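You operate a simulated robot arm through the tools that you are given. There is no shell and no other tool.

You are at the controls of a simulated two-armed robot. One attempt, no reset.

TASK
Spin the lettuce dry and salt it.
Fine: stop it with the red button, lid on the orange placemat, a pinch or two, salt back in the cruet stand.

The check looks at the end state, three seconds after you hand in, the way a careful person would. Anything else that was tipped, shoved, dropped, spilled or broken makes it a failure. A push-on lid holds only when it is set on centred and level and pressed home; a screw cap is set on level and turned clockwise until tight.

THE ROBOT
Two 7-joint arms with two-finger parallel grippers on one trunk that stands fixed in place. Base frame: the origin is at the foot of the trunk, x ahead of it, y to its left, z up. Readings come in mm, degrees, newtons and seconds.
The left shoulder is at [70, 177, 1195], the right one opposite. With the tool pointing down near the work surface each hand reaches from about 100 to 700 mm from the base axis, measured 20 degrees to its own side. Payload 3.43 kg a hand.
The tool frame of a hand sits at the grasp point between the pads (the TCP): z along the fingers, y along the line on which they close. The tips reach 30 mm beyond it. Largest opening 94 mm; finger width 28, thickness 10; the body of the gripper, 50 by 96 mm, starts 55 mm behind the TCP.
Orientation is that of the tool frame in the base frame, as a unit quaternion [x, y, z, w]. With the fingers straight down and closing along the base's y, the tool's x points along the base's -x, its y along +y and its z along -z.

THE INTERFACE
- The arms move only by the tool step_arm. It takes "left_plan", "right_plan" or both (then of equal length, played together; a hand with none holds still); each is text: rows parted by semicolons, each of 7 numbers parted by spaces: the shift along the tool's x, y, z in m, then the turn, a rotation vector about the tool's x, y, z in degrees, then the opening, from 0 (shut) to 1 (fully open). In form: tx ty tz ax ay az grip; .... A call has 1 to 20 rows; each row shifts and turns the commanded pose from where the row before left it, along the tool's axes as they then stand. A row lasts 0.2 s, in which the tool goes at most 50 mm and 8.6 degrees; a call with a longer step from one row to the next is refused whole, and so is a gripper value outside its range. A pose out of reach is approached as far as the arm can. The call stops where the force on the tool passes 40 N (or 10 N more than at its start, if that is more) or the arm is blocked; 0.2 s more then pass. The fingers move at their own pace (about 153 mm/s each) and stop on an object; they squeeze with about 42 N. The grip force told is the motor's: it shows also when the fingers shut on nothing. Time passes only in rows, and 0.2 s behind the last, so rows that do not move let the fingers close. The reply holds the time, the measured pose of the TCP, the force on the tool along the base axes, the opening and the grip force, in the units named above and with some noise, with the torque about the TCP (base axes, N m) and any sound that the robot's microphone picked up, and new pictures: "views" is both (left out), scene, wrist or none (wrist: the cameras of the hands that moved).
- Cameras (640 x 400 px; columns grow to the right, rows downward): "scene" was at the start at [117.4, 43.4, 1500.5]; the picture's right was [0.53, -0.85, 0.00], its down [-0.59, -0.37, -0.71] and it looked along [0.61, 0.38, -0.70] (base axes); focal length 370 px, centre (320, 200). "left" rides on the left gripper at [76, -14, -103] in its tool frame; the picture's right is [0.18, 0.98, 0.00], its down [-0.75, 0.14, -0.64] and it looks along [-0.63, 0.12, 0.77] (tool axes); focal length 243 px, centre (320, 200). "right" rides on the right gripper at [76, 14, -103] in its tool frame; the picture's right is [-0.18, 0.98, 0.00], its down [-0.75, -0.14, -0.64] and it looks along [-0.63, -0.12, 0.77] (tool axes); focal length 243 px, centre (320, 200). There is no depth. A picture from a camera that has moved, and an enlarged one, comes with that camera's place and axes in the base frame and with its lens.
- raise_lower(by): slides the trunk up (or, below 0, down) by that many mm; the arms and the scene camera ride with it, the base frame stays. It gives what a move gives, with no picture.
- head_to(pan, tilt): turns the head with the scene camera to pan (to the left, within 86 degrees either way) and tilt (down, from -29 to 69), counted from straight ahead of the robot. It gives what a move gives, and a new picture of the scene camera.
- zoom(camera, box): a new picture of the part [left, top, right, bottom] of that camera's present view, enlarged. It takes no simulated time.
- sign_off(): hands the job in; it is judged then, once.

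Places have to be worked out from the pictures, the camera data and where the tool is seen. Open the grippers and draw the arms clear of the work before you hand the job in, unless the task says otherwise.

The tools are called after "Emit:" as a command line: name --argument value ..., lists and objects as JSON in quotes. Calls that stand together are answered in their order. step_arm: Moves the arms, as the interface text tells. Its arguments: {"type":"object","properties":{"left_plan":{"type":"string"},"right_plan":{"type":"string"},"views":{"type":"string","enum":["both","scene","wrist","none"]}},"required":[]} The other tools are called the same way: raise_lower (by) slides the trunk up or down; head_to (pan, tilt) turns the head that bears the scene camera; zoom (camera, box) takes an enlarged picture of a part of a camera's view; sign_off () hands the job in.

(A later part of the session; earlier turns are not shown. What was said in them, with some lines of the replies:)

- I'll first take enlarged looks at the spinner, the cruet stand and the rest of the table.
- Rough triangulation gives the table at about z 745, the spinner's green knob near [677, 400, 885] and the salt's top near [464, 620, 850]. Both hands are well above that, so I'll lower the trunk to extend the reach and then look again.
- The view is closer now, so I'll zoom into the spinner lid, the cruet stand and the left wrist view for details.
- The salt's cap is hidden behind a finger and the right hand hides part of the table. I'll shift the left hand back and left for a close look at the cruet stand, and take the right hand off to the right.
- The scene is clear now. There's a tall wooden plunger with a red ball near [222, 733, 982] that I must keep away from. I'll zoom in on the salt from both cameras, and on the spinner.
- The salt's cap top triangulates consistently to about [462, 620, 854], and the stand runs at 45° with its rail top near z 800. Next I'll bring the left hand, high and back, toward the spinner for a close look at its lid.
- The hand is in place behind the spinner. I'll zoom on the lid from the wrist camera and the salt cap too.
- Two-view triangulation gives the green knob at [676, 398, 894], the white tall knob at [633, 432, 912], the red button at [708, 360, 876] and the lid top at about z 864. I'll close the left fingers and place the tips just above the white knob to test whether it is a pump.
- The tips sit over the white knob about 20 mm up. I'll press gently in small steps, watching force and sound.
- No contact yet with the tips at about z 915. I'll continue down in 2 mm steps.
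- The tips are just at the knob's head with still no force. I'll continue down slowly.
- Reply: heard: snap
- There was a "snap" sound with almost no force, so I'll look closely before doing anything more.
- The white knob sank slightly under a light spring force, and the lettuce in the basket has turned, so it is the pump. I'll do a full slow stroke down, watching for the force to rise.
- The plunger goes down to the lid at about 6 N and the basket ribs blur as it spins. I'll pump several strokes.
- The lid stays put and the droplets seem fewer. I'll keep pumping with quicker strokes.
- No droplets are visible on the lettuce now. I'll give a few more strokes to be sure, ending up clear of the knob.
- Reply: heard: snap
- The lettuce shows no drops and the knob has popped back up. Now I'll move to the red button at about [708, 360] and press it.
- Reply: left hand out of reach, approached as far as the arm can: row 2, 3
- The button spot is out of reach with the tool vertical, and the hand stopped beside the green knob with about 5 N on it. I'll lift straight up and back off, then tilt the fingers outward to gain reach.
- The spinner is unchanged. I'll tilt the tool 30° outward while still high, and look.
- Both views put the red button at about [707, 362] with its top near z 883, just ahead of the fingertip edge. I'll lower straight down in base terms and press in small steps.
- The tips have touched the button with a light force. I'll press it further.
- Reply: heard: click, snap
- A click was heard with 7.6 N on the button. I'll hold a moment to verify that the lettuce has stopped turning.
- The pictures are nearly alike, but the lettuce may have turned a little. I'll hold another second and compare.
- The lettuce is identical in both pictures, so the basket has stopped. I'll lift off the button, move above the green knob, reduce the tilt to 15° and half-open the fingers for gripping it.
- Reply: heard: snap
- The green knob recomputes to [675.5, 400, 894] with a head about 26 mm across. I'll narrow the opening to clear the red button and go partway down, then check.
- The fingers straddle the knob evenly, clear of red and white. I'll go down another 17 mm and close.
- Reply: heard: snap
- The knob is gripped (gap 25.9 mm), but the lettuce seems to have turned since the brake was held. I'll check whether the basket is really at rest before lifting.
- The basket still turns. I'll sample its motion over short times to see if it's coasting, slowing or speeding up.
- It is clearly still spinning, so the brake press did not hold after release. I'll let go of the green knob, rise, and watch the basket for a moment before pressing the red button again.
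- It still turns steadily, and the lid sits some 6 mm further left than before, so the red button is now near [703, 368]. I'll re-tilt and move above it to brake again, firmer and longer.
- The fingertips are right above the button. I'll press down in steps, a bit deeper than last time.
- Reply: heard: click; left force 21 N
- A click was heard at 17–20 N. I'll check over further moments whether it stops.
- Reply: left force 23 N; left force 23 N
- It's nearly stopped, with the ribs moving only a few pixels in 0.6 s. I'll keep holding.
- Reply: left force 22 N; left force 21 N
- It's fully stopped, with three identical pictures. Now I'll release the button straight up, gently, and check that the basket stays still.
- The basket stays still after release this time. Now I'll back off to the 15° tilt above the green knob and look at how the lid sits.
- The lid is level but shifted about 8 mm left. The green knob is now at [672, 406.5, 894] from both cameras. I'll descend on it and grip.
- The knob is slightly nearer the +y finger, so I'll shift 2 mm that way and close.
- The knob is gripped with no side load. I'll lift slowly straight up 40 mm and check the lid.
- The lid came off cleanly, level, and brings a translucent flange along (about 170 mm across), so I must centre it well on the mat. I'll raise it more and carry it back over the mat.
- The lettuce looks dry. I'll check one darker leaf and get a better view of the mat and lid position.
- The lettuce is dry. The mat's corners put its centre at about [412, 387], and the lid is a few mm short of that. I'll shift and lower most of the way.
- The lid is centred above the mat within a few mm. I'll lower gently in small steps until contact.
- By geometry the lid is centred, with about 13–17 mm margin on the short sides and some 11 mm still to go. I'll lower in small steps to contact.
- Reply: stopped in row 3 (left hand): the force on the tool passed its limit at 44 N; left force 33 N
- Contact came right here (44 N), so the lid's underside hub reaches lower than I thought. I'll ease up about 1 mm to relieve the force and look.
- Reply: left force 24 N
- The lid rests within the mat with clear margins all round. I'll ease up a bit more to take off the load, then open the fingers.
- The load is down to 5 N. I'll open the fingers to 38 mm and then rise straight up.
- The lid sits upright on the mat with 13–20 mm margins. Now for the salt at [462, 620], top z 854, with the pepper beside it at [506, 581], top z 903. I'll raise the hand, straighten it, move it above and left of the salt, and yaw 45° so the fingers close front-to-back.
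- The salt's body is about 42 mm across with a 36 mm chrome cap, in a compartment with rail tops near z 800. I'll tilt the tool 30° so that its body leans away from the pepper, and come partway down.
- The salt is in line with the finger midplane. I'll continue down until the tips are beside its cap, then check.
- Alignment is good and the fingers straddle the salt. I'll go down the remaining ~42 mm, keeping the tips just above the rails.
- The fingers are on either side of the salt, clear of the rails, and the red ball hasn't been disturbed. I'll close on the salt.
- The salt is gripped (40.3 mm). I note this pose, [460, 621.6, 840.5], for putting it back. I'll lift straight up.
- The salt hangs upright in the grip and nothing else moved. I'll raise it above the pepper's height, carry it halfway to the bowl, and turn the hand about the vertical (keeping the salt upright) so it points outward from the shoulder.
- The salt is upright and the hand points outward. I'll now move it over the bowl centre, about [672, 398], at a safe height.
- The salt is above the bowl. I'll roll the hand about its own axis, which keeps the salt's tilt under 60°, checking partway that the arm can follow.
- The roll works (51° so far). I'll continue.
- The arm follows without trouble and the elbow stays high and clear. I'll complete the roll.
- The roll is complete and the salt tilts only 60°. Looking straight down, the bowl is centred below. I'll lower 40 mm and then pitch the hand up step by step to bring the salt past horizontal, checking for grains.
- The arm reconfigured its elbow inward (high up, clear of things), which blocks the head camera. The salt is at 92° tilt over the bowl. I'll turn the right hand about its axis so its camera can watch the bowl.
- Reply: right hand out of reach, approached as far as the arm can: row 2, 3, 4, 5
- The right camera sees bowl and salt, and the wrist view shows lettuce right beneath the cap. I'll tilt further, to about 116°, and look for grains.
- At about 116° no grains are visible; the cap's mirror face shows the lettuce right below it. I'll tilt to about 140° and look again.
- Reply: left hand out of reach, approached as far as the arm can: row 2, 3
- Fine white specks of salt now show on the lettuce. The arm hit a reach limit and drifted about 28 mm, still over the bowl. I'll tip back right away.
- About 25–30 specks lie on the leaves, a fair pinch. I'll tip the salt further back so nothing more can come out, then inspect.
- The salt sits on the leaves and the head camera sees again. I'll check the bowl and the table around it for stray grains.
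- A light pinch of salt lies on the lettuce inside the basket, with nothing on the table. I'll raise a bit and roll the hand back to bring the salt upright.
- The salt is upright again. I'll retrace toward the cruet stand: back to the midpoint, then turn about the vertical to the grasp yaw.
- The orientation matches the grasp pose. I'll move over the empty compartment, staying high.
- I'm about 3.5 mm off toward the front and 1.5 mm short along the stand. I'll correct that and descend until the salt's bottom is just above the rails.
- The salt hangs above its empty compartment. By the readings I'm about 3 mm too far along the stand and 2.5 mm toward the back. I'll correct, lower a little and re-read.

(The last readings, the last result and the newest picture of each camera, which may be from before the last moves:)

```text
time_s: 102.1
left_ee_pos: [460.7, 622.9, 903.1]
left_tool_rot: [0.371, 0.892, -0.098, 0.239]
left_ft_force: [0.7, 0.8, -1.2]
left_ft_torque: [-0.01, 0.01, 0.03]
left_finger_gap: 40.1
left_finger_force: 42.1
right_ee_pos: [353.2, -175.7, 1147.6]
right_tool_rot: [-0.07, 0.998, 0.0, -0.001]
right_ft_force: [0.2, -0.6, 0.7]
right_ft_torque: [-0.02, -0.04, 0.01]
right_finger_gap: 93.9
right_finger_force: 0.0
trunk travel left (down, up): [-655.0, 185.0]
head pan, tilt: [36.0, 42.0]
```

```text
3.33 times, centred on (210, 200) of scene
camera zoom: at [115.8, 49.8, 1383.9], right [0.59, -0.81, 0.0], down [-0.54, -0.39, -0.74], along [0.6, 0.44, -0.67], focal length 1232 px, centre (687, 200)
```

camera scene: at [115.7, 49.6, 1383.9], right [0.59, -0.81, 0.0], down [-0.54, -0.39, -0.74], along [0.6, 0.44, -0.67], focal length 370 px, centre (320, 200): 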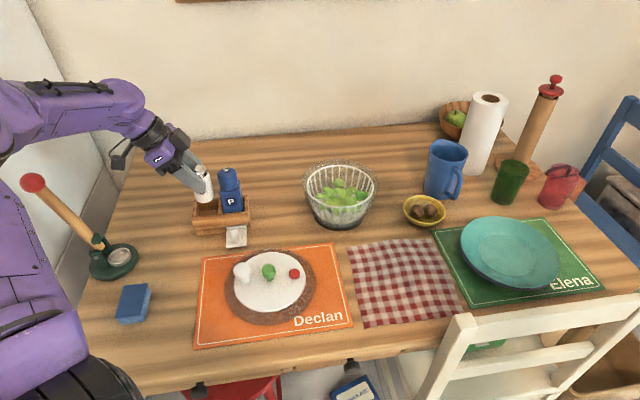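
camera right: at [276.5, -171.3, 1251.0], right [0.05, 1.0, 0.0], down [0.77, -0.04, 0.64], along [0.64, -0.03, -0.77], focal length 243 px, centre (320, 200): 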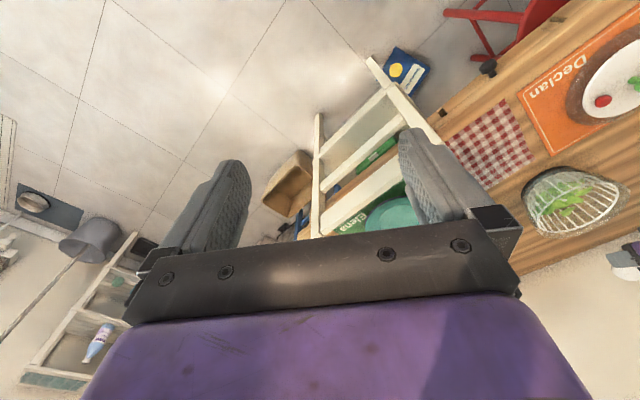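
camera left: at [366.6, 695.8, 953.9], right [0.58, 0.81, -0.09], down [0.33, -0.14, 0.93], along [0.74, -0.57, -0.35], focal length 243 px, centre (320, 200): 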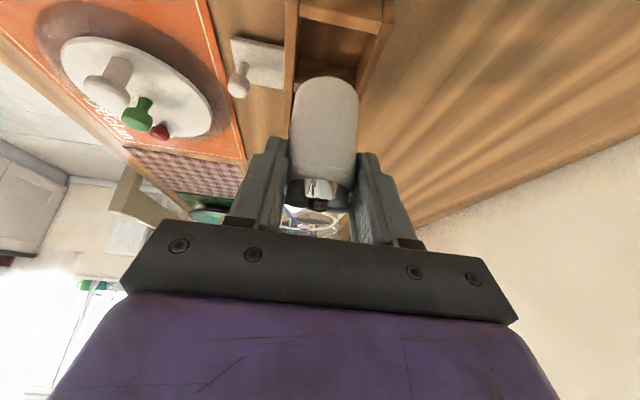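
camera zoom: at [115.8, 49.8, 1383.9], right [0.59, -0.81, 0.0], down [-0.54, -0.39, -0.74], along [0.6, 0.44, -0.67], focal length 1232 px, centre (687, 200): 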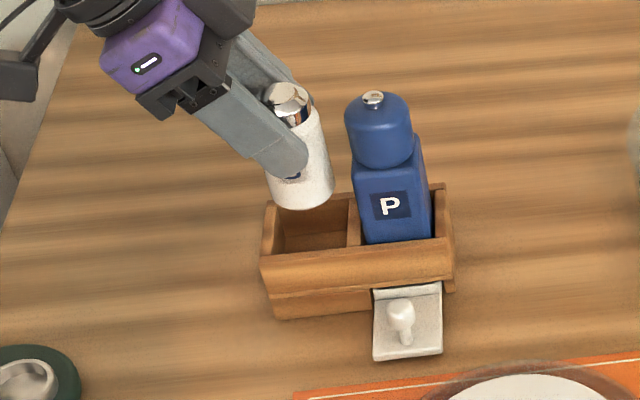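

Using the steadier camera poses, I'm aligned within about 1 mm of the grasp position. I'll lower the salt into the compartment in small steps.

Emit:
step_arm --left_plan "-0.001 0 0.0006 0 0 0 0.3; 0.006 0 0.0104 0 0 0 0.3; 0.006 0 0.0104 0 0 0 0.3; 0.005 0 0.0087 0 0 0 0.3; 0.0025 0 0.0043 0 0 0 0.3; 0 0 0 0 0 0 0.3" --views "both"

Emit:
zoom --camera "left" --box '[220, 0, 420, 200]'

Emit:
zoom --camera "scene" --box '[160, 140, 260, 260]'

```text
time_s: 103.5
left_ee_pos: [459.3, 623.2, 862.1]
left_tool_rot: [0.37, 0.893, -0.098, 0.239]
left_ft_force: [-0.4, 0.9, -0.8]
left_ft_torque: [0.01, 0.01, 0.01]
left_finger_gap: 40.1
left_finger_force: 42.3
right_ee_pos: [352.0, -176.6, 1147.5]
right_tool_rot: [-0.07, 0.998, -0.001, 0.001]
right_ft_force: [-0.3, 0.1, -0.2]
right_ft_torque: [0.0, 0.0, 0.01]
right_finger_gap: 94.2
right_finger_force: 0.1
trunk travel left (down, up): [-655.0, 185.0]
head pan, tilt: [36.0, 42.0]
camera scene: at [115.7, 49.5, 1384.0], right [0.59, -0.81, 0.0], down [-0.54, -0.39, -0.74], along [0.6, 0.44, -0.67], focal length 370 px, centre (320, 200)
camera left: at [366.4, 696.1, 912.7], right [0.58, 0.81, -0.09], down [0.33, -0.14, 0.93], along [0.74, -0.57, -0.35], focal length 243 px, centre (320, 200)
```

scene: 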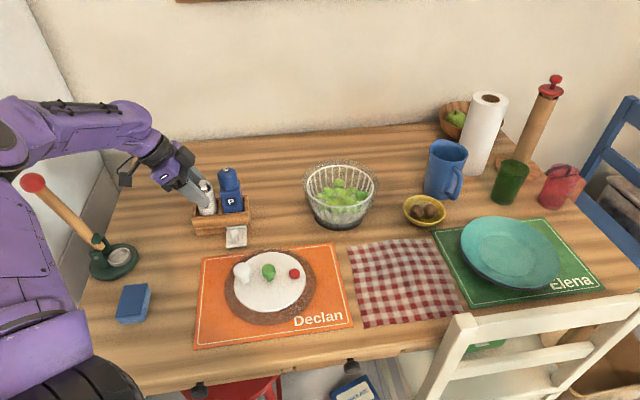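
left: 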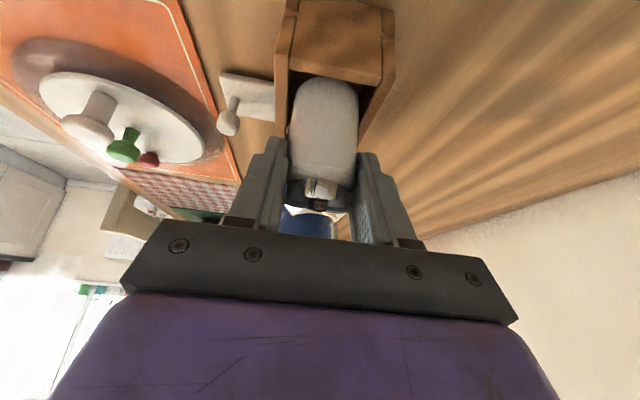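

```text
2.00 times, centred on (320, 100) of left
camera zoom: at [366.4, 696.1, 912.7], right [0.58, 0.81, -0.09], down [0.33, -0.14, 0.93], along [0.74, -0.57, -0.35], focal length 485 px, centre (320, 400)
```

zoom: 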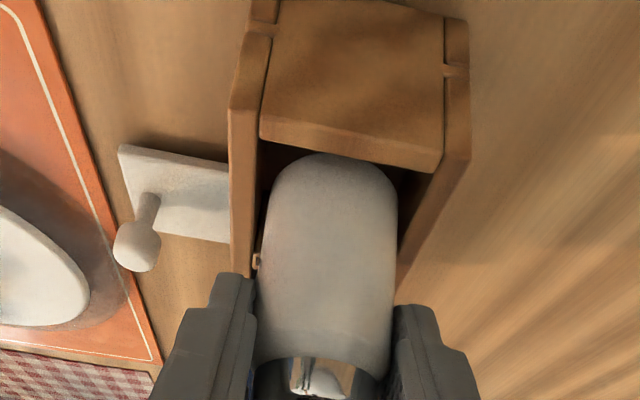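

```text
3.33 times, centred on (210, 200) of scene
camera zoom: at [115.7, 49.5, 1384.0], right [0.59, -0.81, 0.0], down [-0.54, -0.39, -0.74], along [0.6, 0.44, -0.67], focal length 1232 px, centre (687, 200)
```

zoom: 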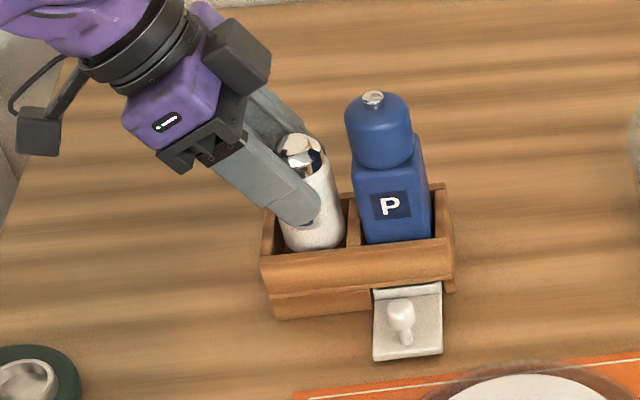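

The salt is entering its compartment with no contact forces. I'll lower the remaining ~21 mm carefully.

Emit:
step_arm --left_plan "-0.0013 0 0.0008 0 0 0 0.3; 0.004 0 0.0069 0 0 0 0.3; 0.004 0 0.0069 0 0 0 0.3; 0.001 0 0.0017 0 0 0 0.3; 0 0 0 0 0 0 0.3" --views "wrist"

```text
time_s: 104.7
left_ee_pos: [460.2, 622.2, 842.4]
left_tool_rot: [0.37, 0.892, -0.099, 0.24]
left_ft_force: [-2.3, 2.7, -0.3]
left_ft_torque: [0.17, 0.08, 0.04]
left_finger_gap: 40.3
left_finger_force: 42.1
right_ee_pos: [352.7, -175.0, 1147.1]
right_tool_rot: [-0.07, 0.998, 0.0, 0.0]
right_ft_force: [0.3, -0.8, 0.3]
right_ft_torque: [-0.02, 0.0, 0.02]
right_finger_gap: 93.9
right_finger_force: 0.1
trunk travel left (down, up): [-655.0, 185.0]
head pan, tilt: [36.0, 42.0]
camera left: at [367.4, 694.7, 893.5], right [0.58, 0.81, -0.09], down [0.33, -0.14, 0.93], along [0.74, -0.57, -0.35], focal length 243 px, centre (320, 200)
```

left: 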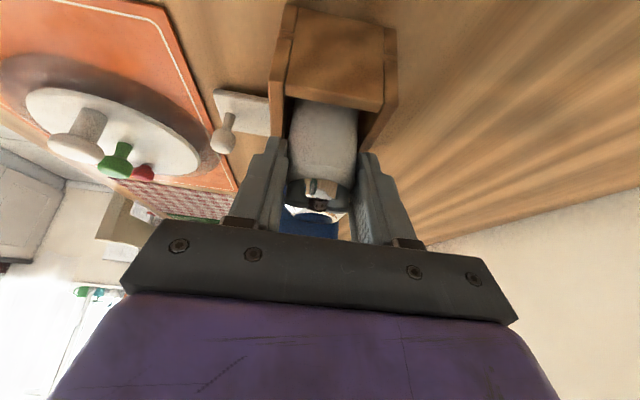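

There's about 3.5 N pushing back along the stand, so the salt just touches the divider. I'll ease 1 mm away and set it down the last 2 mm.

Emit:
step_arm --left_plan "0.0011 0 -0.0006 0 0 0 0.3; 0.0006 0 0.001 0 0 0 0.3; 0.0004 0 0.0007 0 0 0 0.3; 0 0 0 0 0 0 0.3" --views "none"

```text
time_s: 105.7
left_ee_pos: [460.4, 622.6, 843.7]
left_tool_rot: [0.371, 0.892, -0.099, 0.239]
left_ft_force: [0.1, -0.7, 2.4]
left_ft_torque: [-0.11, -0.09, 0.01]
left_finger_gap: 40.1
left_finger_force: 42.1
right_ee_pos: [353.0, -175.2, 1147.4]
right_tool_rot: [-0.069, 0.998, 0.0, 0.0]
right_ft_force: [-0.1, -0.4, 0.9]
right_ft_torque: [-0.01, -0.02, -0.01]
right_finger_gap: 93.9
right_finger_force: 0.0
trunk travel left (down, up): [-655.0, 185.0]
head pan, tilt: [36.0, 42.0]
```

A slight upward force shows the salt now rests on the compartment floor. I'll open the fingers evenly and check.

Emit:
step_arm --left_plan "0 0 0 0 0 0 0.5; 0 0 0 0 0 0 0.6; 0 0 0 0 0 0 0.65; 0 0 0 0 0 0 0.65" --views "both"

Emit:
zoom --camera "left" --box '[200, 20, 440, 240]'

Emit:
zoom --camera "scene" --box '[160, 140, 260, 260]'

```text
time_s: 106.7
left_ee_pos: [458.1, 622.8, 842.3]
left_tool_rot: [0.37, 0.892, -0.098, 0.239]
left_ft_force: [-0.3, 0.0, 0.2]
left_ft_torque: [0.0, 0.01, 0.01]
left_finger_gap: 61.1
left_finger_force: 0.0
right_ee_pos: [352.8, -176.1, 1148.0]
right_tool_rot: [-0.07, 0.998, 0.001, 0.0]
right_ft_force: [-0.1, -0.4, -0.8]
right_ft_torque: [-0.01, -0.02, 0.02]
right_finger_gap: 93.9
right_finger_force: 0.2
trunk travel left (down, up): [-655.0, 185.0]
head pan, tilt: [36.0, 42.0]
camera scene: at [115.6, 49.5, 1384.0], right [0.59, -0.81, 0.0], down [-0.54, -0.39, -0.74], along [0.6, 0.44, -0.67], focal length 370 px, centre (320, 200)
camera left: at [366.8, 695.0, 892.8], right [0.58, 0.81, -0.09], down [0.33, -0.14, 0.93], along [0.74, -0.57, -0.35], focal length 243 px, centre (320, 200)
```

scene: 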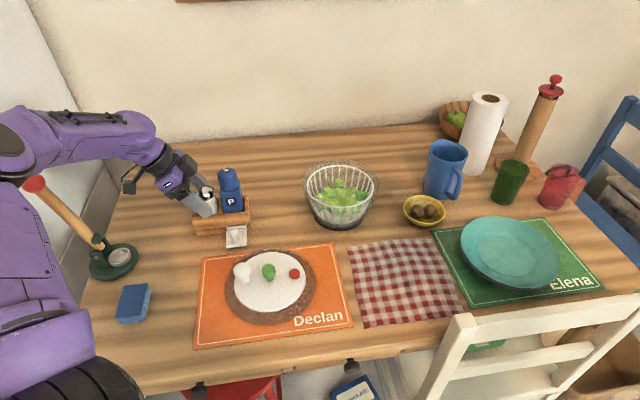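
left: 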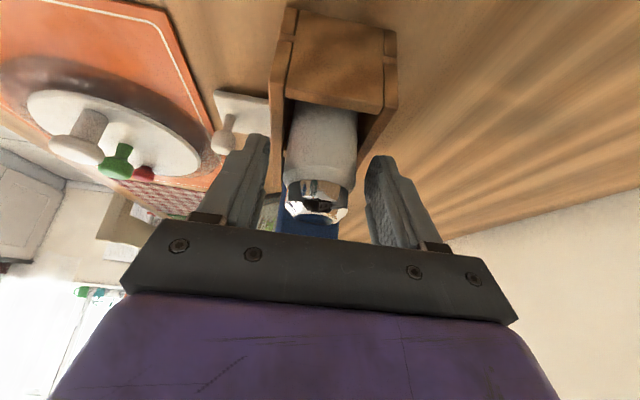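

```text
1.82 times, centred on (320, 130) of left
camera zoom: at [366.8, 695.0, 892.8], right [0.58, 0.81, -0.09], down [0.33, -0.14, 0.93], along [0.74, -0.57, -0.35], focal length 441 px, centre (320, 327)
```

zoom: 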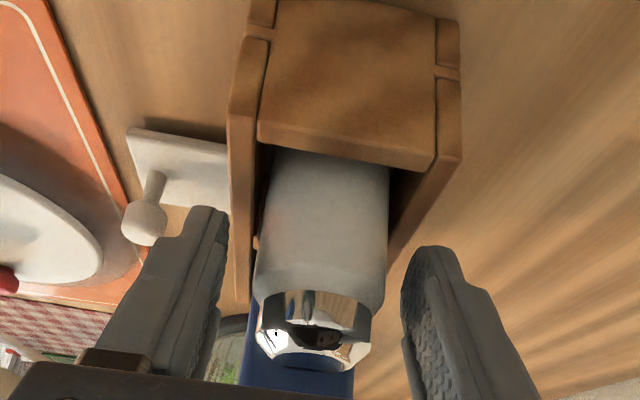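

```text
3.33 times, centred on (210, 200) of scene
camera zoom: at [115.6, 49.5, 1384.0], right [0.59, -0.81, 0.0], down [-0.54, -0.39, -0.74], along [0.6, 0.44, -0.67], focal length 1232 px, centre (687, 200)
```

zoom: 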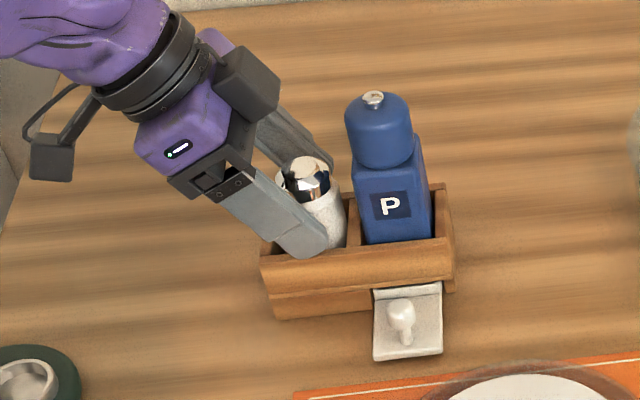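

The salt stands free and upright. I'll withdraw straight up.

Emit:
step_arm --left_plan "-0.005 0 -0.0087 0 0 0 0.65; -0.01 0 -0.0173 0 0 0 0.65; -0.02 0 -0.0346 0 0 0 0.65; -0.02 0 -0.0346 0 0 0 0.65; -0.02 0 -0.0346 0 0 0 0.65; -0.02 0 -0.0346 0 0 0 0.65; 0 0 0 0 0 0 0.65" --views "both"

Emit:
zoom --camera "scene" --box '[150, 140, 260, 260]'

Emit:
zoom --camera "left" --box '[240, 0, 420, 140]'

```text
time_s: 108.3
left_ee_pos: [456.8, 621.2, 1035.3]
left_tool_rot: [0.37, 0.893, -0.099, 0.238]
left_ft_force: [0.2, 0.0, 1.1]
left_ft_torque: [-0.03, 0.02, -0.02]
left_finger_gap: 61.0
left_finger_force: 0.1
right_ee_pos: [353.5, -174.5, 1146.9]
right_tool_rot: [-0.069, 0.998, 0.001, -0.001]
right_ft_force: [1.0, 0.0, -0.2]
right_ft_torque: [-0.03, -0.01, 0.0]
right_finger_gap: 94.3
right_finger_force: 0.0
trunk travel left (down, up): [-655.0, 185.0]
head pan, tilt: [36.0, 42.0]
camera scene: at [115.9, 50.3, 1383.9], right [0.59, -0.81, 0.0], down [-0.54, -0.39, -0.74], along [0.6, 0.44, -0.67], focal length 370 px, centre (320, 200)
camera left: at [364.1, 694.5, 1085.5], right [0.58, 0.81, -0.09], down [0.33, -0.14, 0.93], along [0.74, -0.57, -0.35], focal length 243 px, centre (320, 200)
```

scene: 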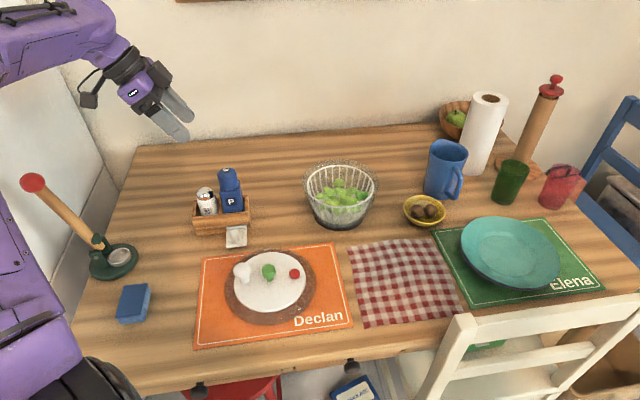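
left: 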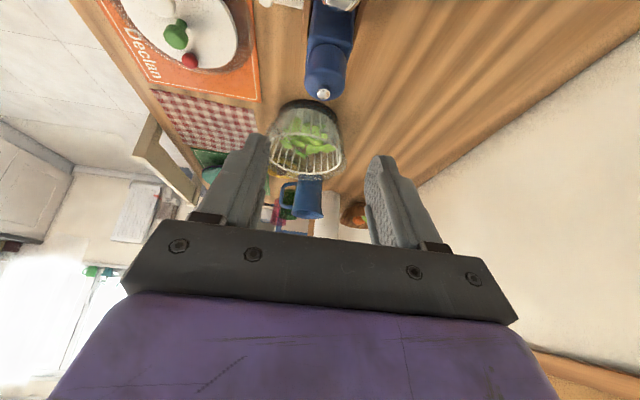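

```text
3.33 times, centred on (205, 200) of scene
camera zoom: at [115.9, 50.3, 1383.9], right [0.59, -0.81, 0.0], down [-0.54, -0.39, -0.74], along [0.6, 0.44, -0.67], focal length 1232 px, centre (703, 200)
```

zoom: 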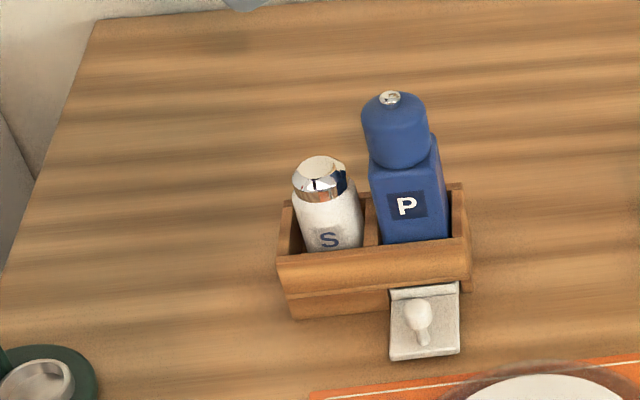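

```text
2.86 times, centred on (330, 70) of left
camera zoom: at [364.1, 694.5, 1085.5], right [0.58, 0.81, -0.09], down [0.33, -0.14, 0.93], along [0.74, -0.57, -0.35], focal length 693 px, centre (291, 571)
```

zoom: 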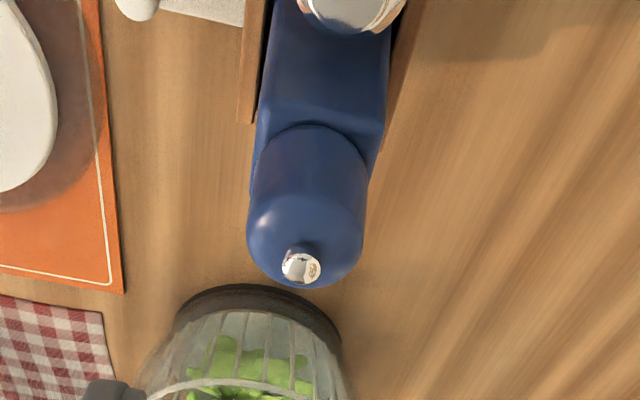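

The salt is back upright in the cruet stand. I'll draw the left arm up and back to a clear rest pose near its start, and then do a last check.

Emit:
step_arm --left_plan "-0.0245 0 -0.0424 0 0 0 0.8; 0 0 0 0 7.5 0 0.9; 0 0 0 0 7.5 0 1; 0 0 0 0 7.5 0 1; 0 0 0 0 7.5 0 1; 0 0 0 0 0 -7.5 1; 0 0 0 0 0 -7.5 1; 0 0 0 0 0 -7.5 1; 0 0 0 0 0 -7.5 1; 0 0 0 0 0 -7.5 1; 0 0 0 0 0 -7.5 1; 0.025 -0.0272 0 0 0 0 1; 0.025 -0.0272 0 0 0 0 1; 0.025 -0.0272 0 0 0 0 1; 0.025 -0.0272 0 0 0 0 1; 0.025 -0.0272 0 0 0 0 1; 0 0 0 0 0 0 1" --views "both"

Emit:
zoom --camera "scene" --box '[180, 140, 400, 360]'

Emit:
zoom --camera "scene" --box '[300, 155, 385, 235]'

```text
time_s: 111.9
left_ee_pos: [333.7, 486.7, 1079.8]
left_tool_rot: [0.0, 1.0, 0.0, 0.0]
left_ft_force: [0.4, -0.2, -0.8]
left_ft_torque: [0.01, -0.01, -0.01]
left_finger_gap: 93.9
left_finger_force: 0.0
right_ee_pos: [353.4, -173.5, 1147.7]
right_tool_rot: [-0.07, 0.998, 0.0, -0.001]
right_ft_force: [0.1, 0.1, 0.2]
right_ft_torque: [-0.03, 0.04, -0.04]
right_finger_gap: 94.1
right_finger_force: 0.0
trunk travel left (down, up): [-655.0, 185.0]
head pan, tilt: [36.0, 42.0]
camera scene: at [116.1, 50.4, 1383.9], right [0.59, -0.81, 0.0], down [-0.54, -0.39, -0.74], along [0.6, 0.44, -0.67], focal length 370 px, centre (320, 200)
camera left: at [258.1, 472.7, 1182.0], right [-0.18, 0.98, 0.0], down [0.75, 0.14, 0.64], along [0.63, 0.12, -0.77], focal length 243 px, centre (320, 200)
```

scene: 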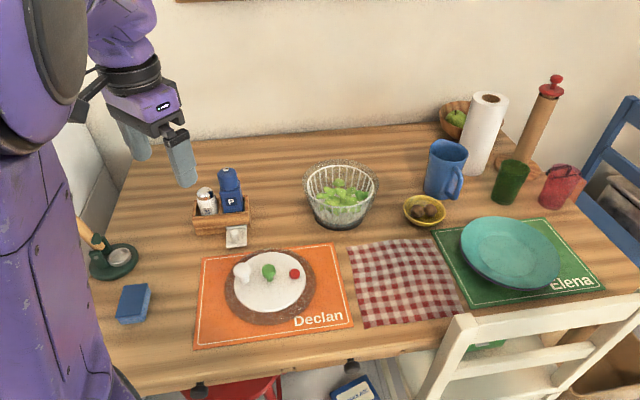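
left: 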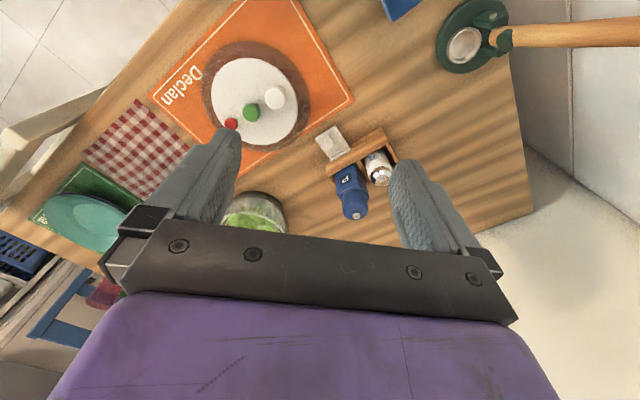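

```text
1.82 times, centred on (290, 250) of scene
camera zoom: at [116.1, 50.4, 1383.9], right [0.59, -0.81, 0.0], down [-0.54, -0.39, -0.74], along [0.6, 0.44, -0.67], focal length 672 px, centre (374, 109)
```

zoom: 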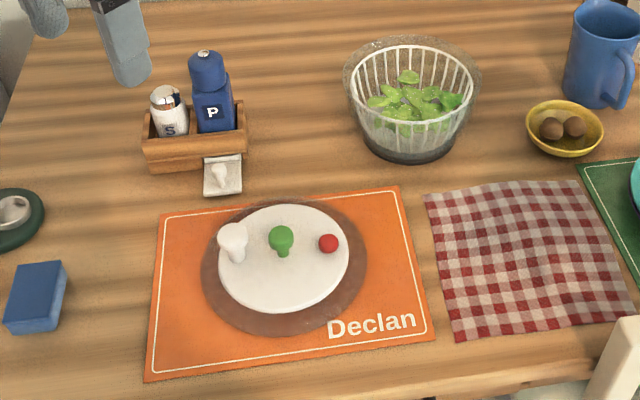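

```text
5.00 times, centred on (342, 195) of scene
camera zoom: at [116.1, 50.4, 1383.9], right [0.59, -0.81, 0.0], down [-0.54, -0.39, -0.74], along [0.6, 0.44, -0.67], focal length 1848 px, centre (208, 225)
```

zoom: 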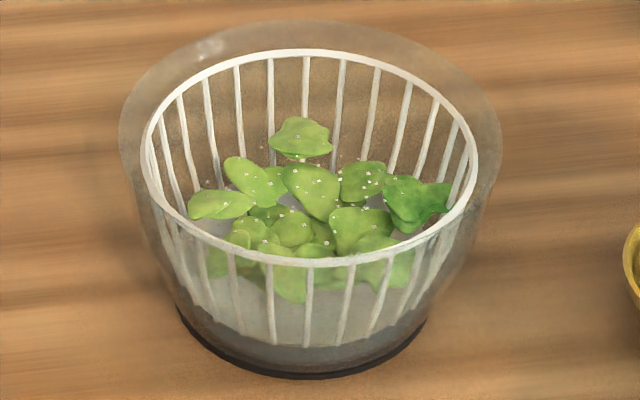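

The lettuce is spun dry and has a light sprinkle of salt. The lid rests on the orange mat, the salt is upright in the cruet stand, everything else is in place, and the arms are clear with the grippers open. I'm handing in.

Emit:
sign_off

```text
The job is handed in.
```

The lettuce is spun dry and lightly salted, and I've handed the job in.

- **Spin and stop:** I pumped the white knob until no drops showed. The first press of the red button didn't hold: the basket was turning again once I let go. I pressed it a second time, harder and longer, and the basket stayed still.
- **Lid:** It sits upright on the orange placemat, with roughly 13–20 mm to spare on the mat's short sides. It touched down harder than I meant, at about 44 N.
- **Salt:** I gave it one short shake over the bowl, and several dozen grains landed on the leaves. I took that as a pinch and didn't shake again. No grains showed on the table around the bowl.
- **Cruet stand:** The salt is back upright in its compartment beside the pepper.
- **Bowl and lid movement:** Gripping the knob and pressing the button pushed the lid about 6–8 mm sideways while it was still on the bowl. The bowl itself doesn't seem to have slid.
- **Everything else:** The rest of the table looked undisturbed in the last pictures. Both grippers are open and clear of the table.
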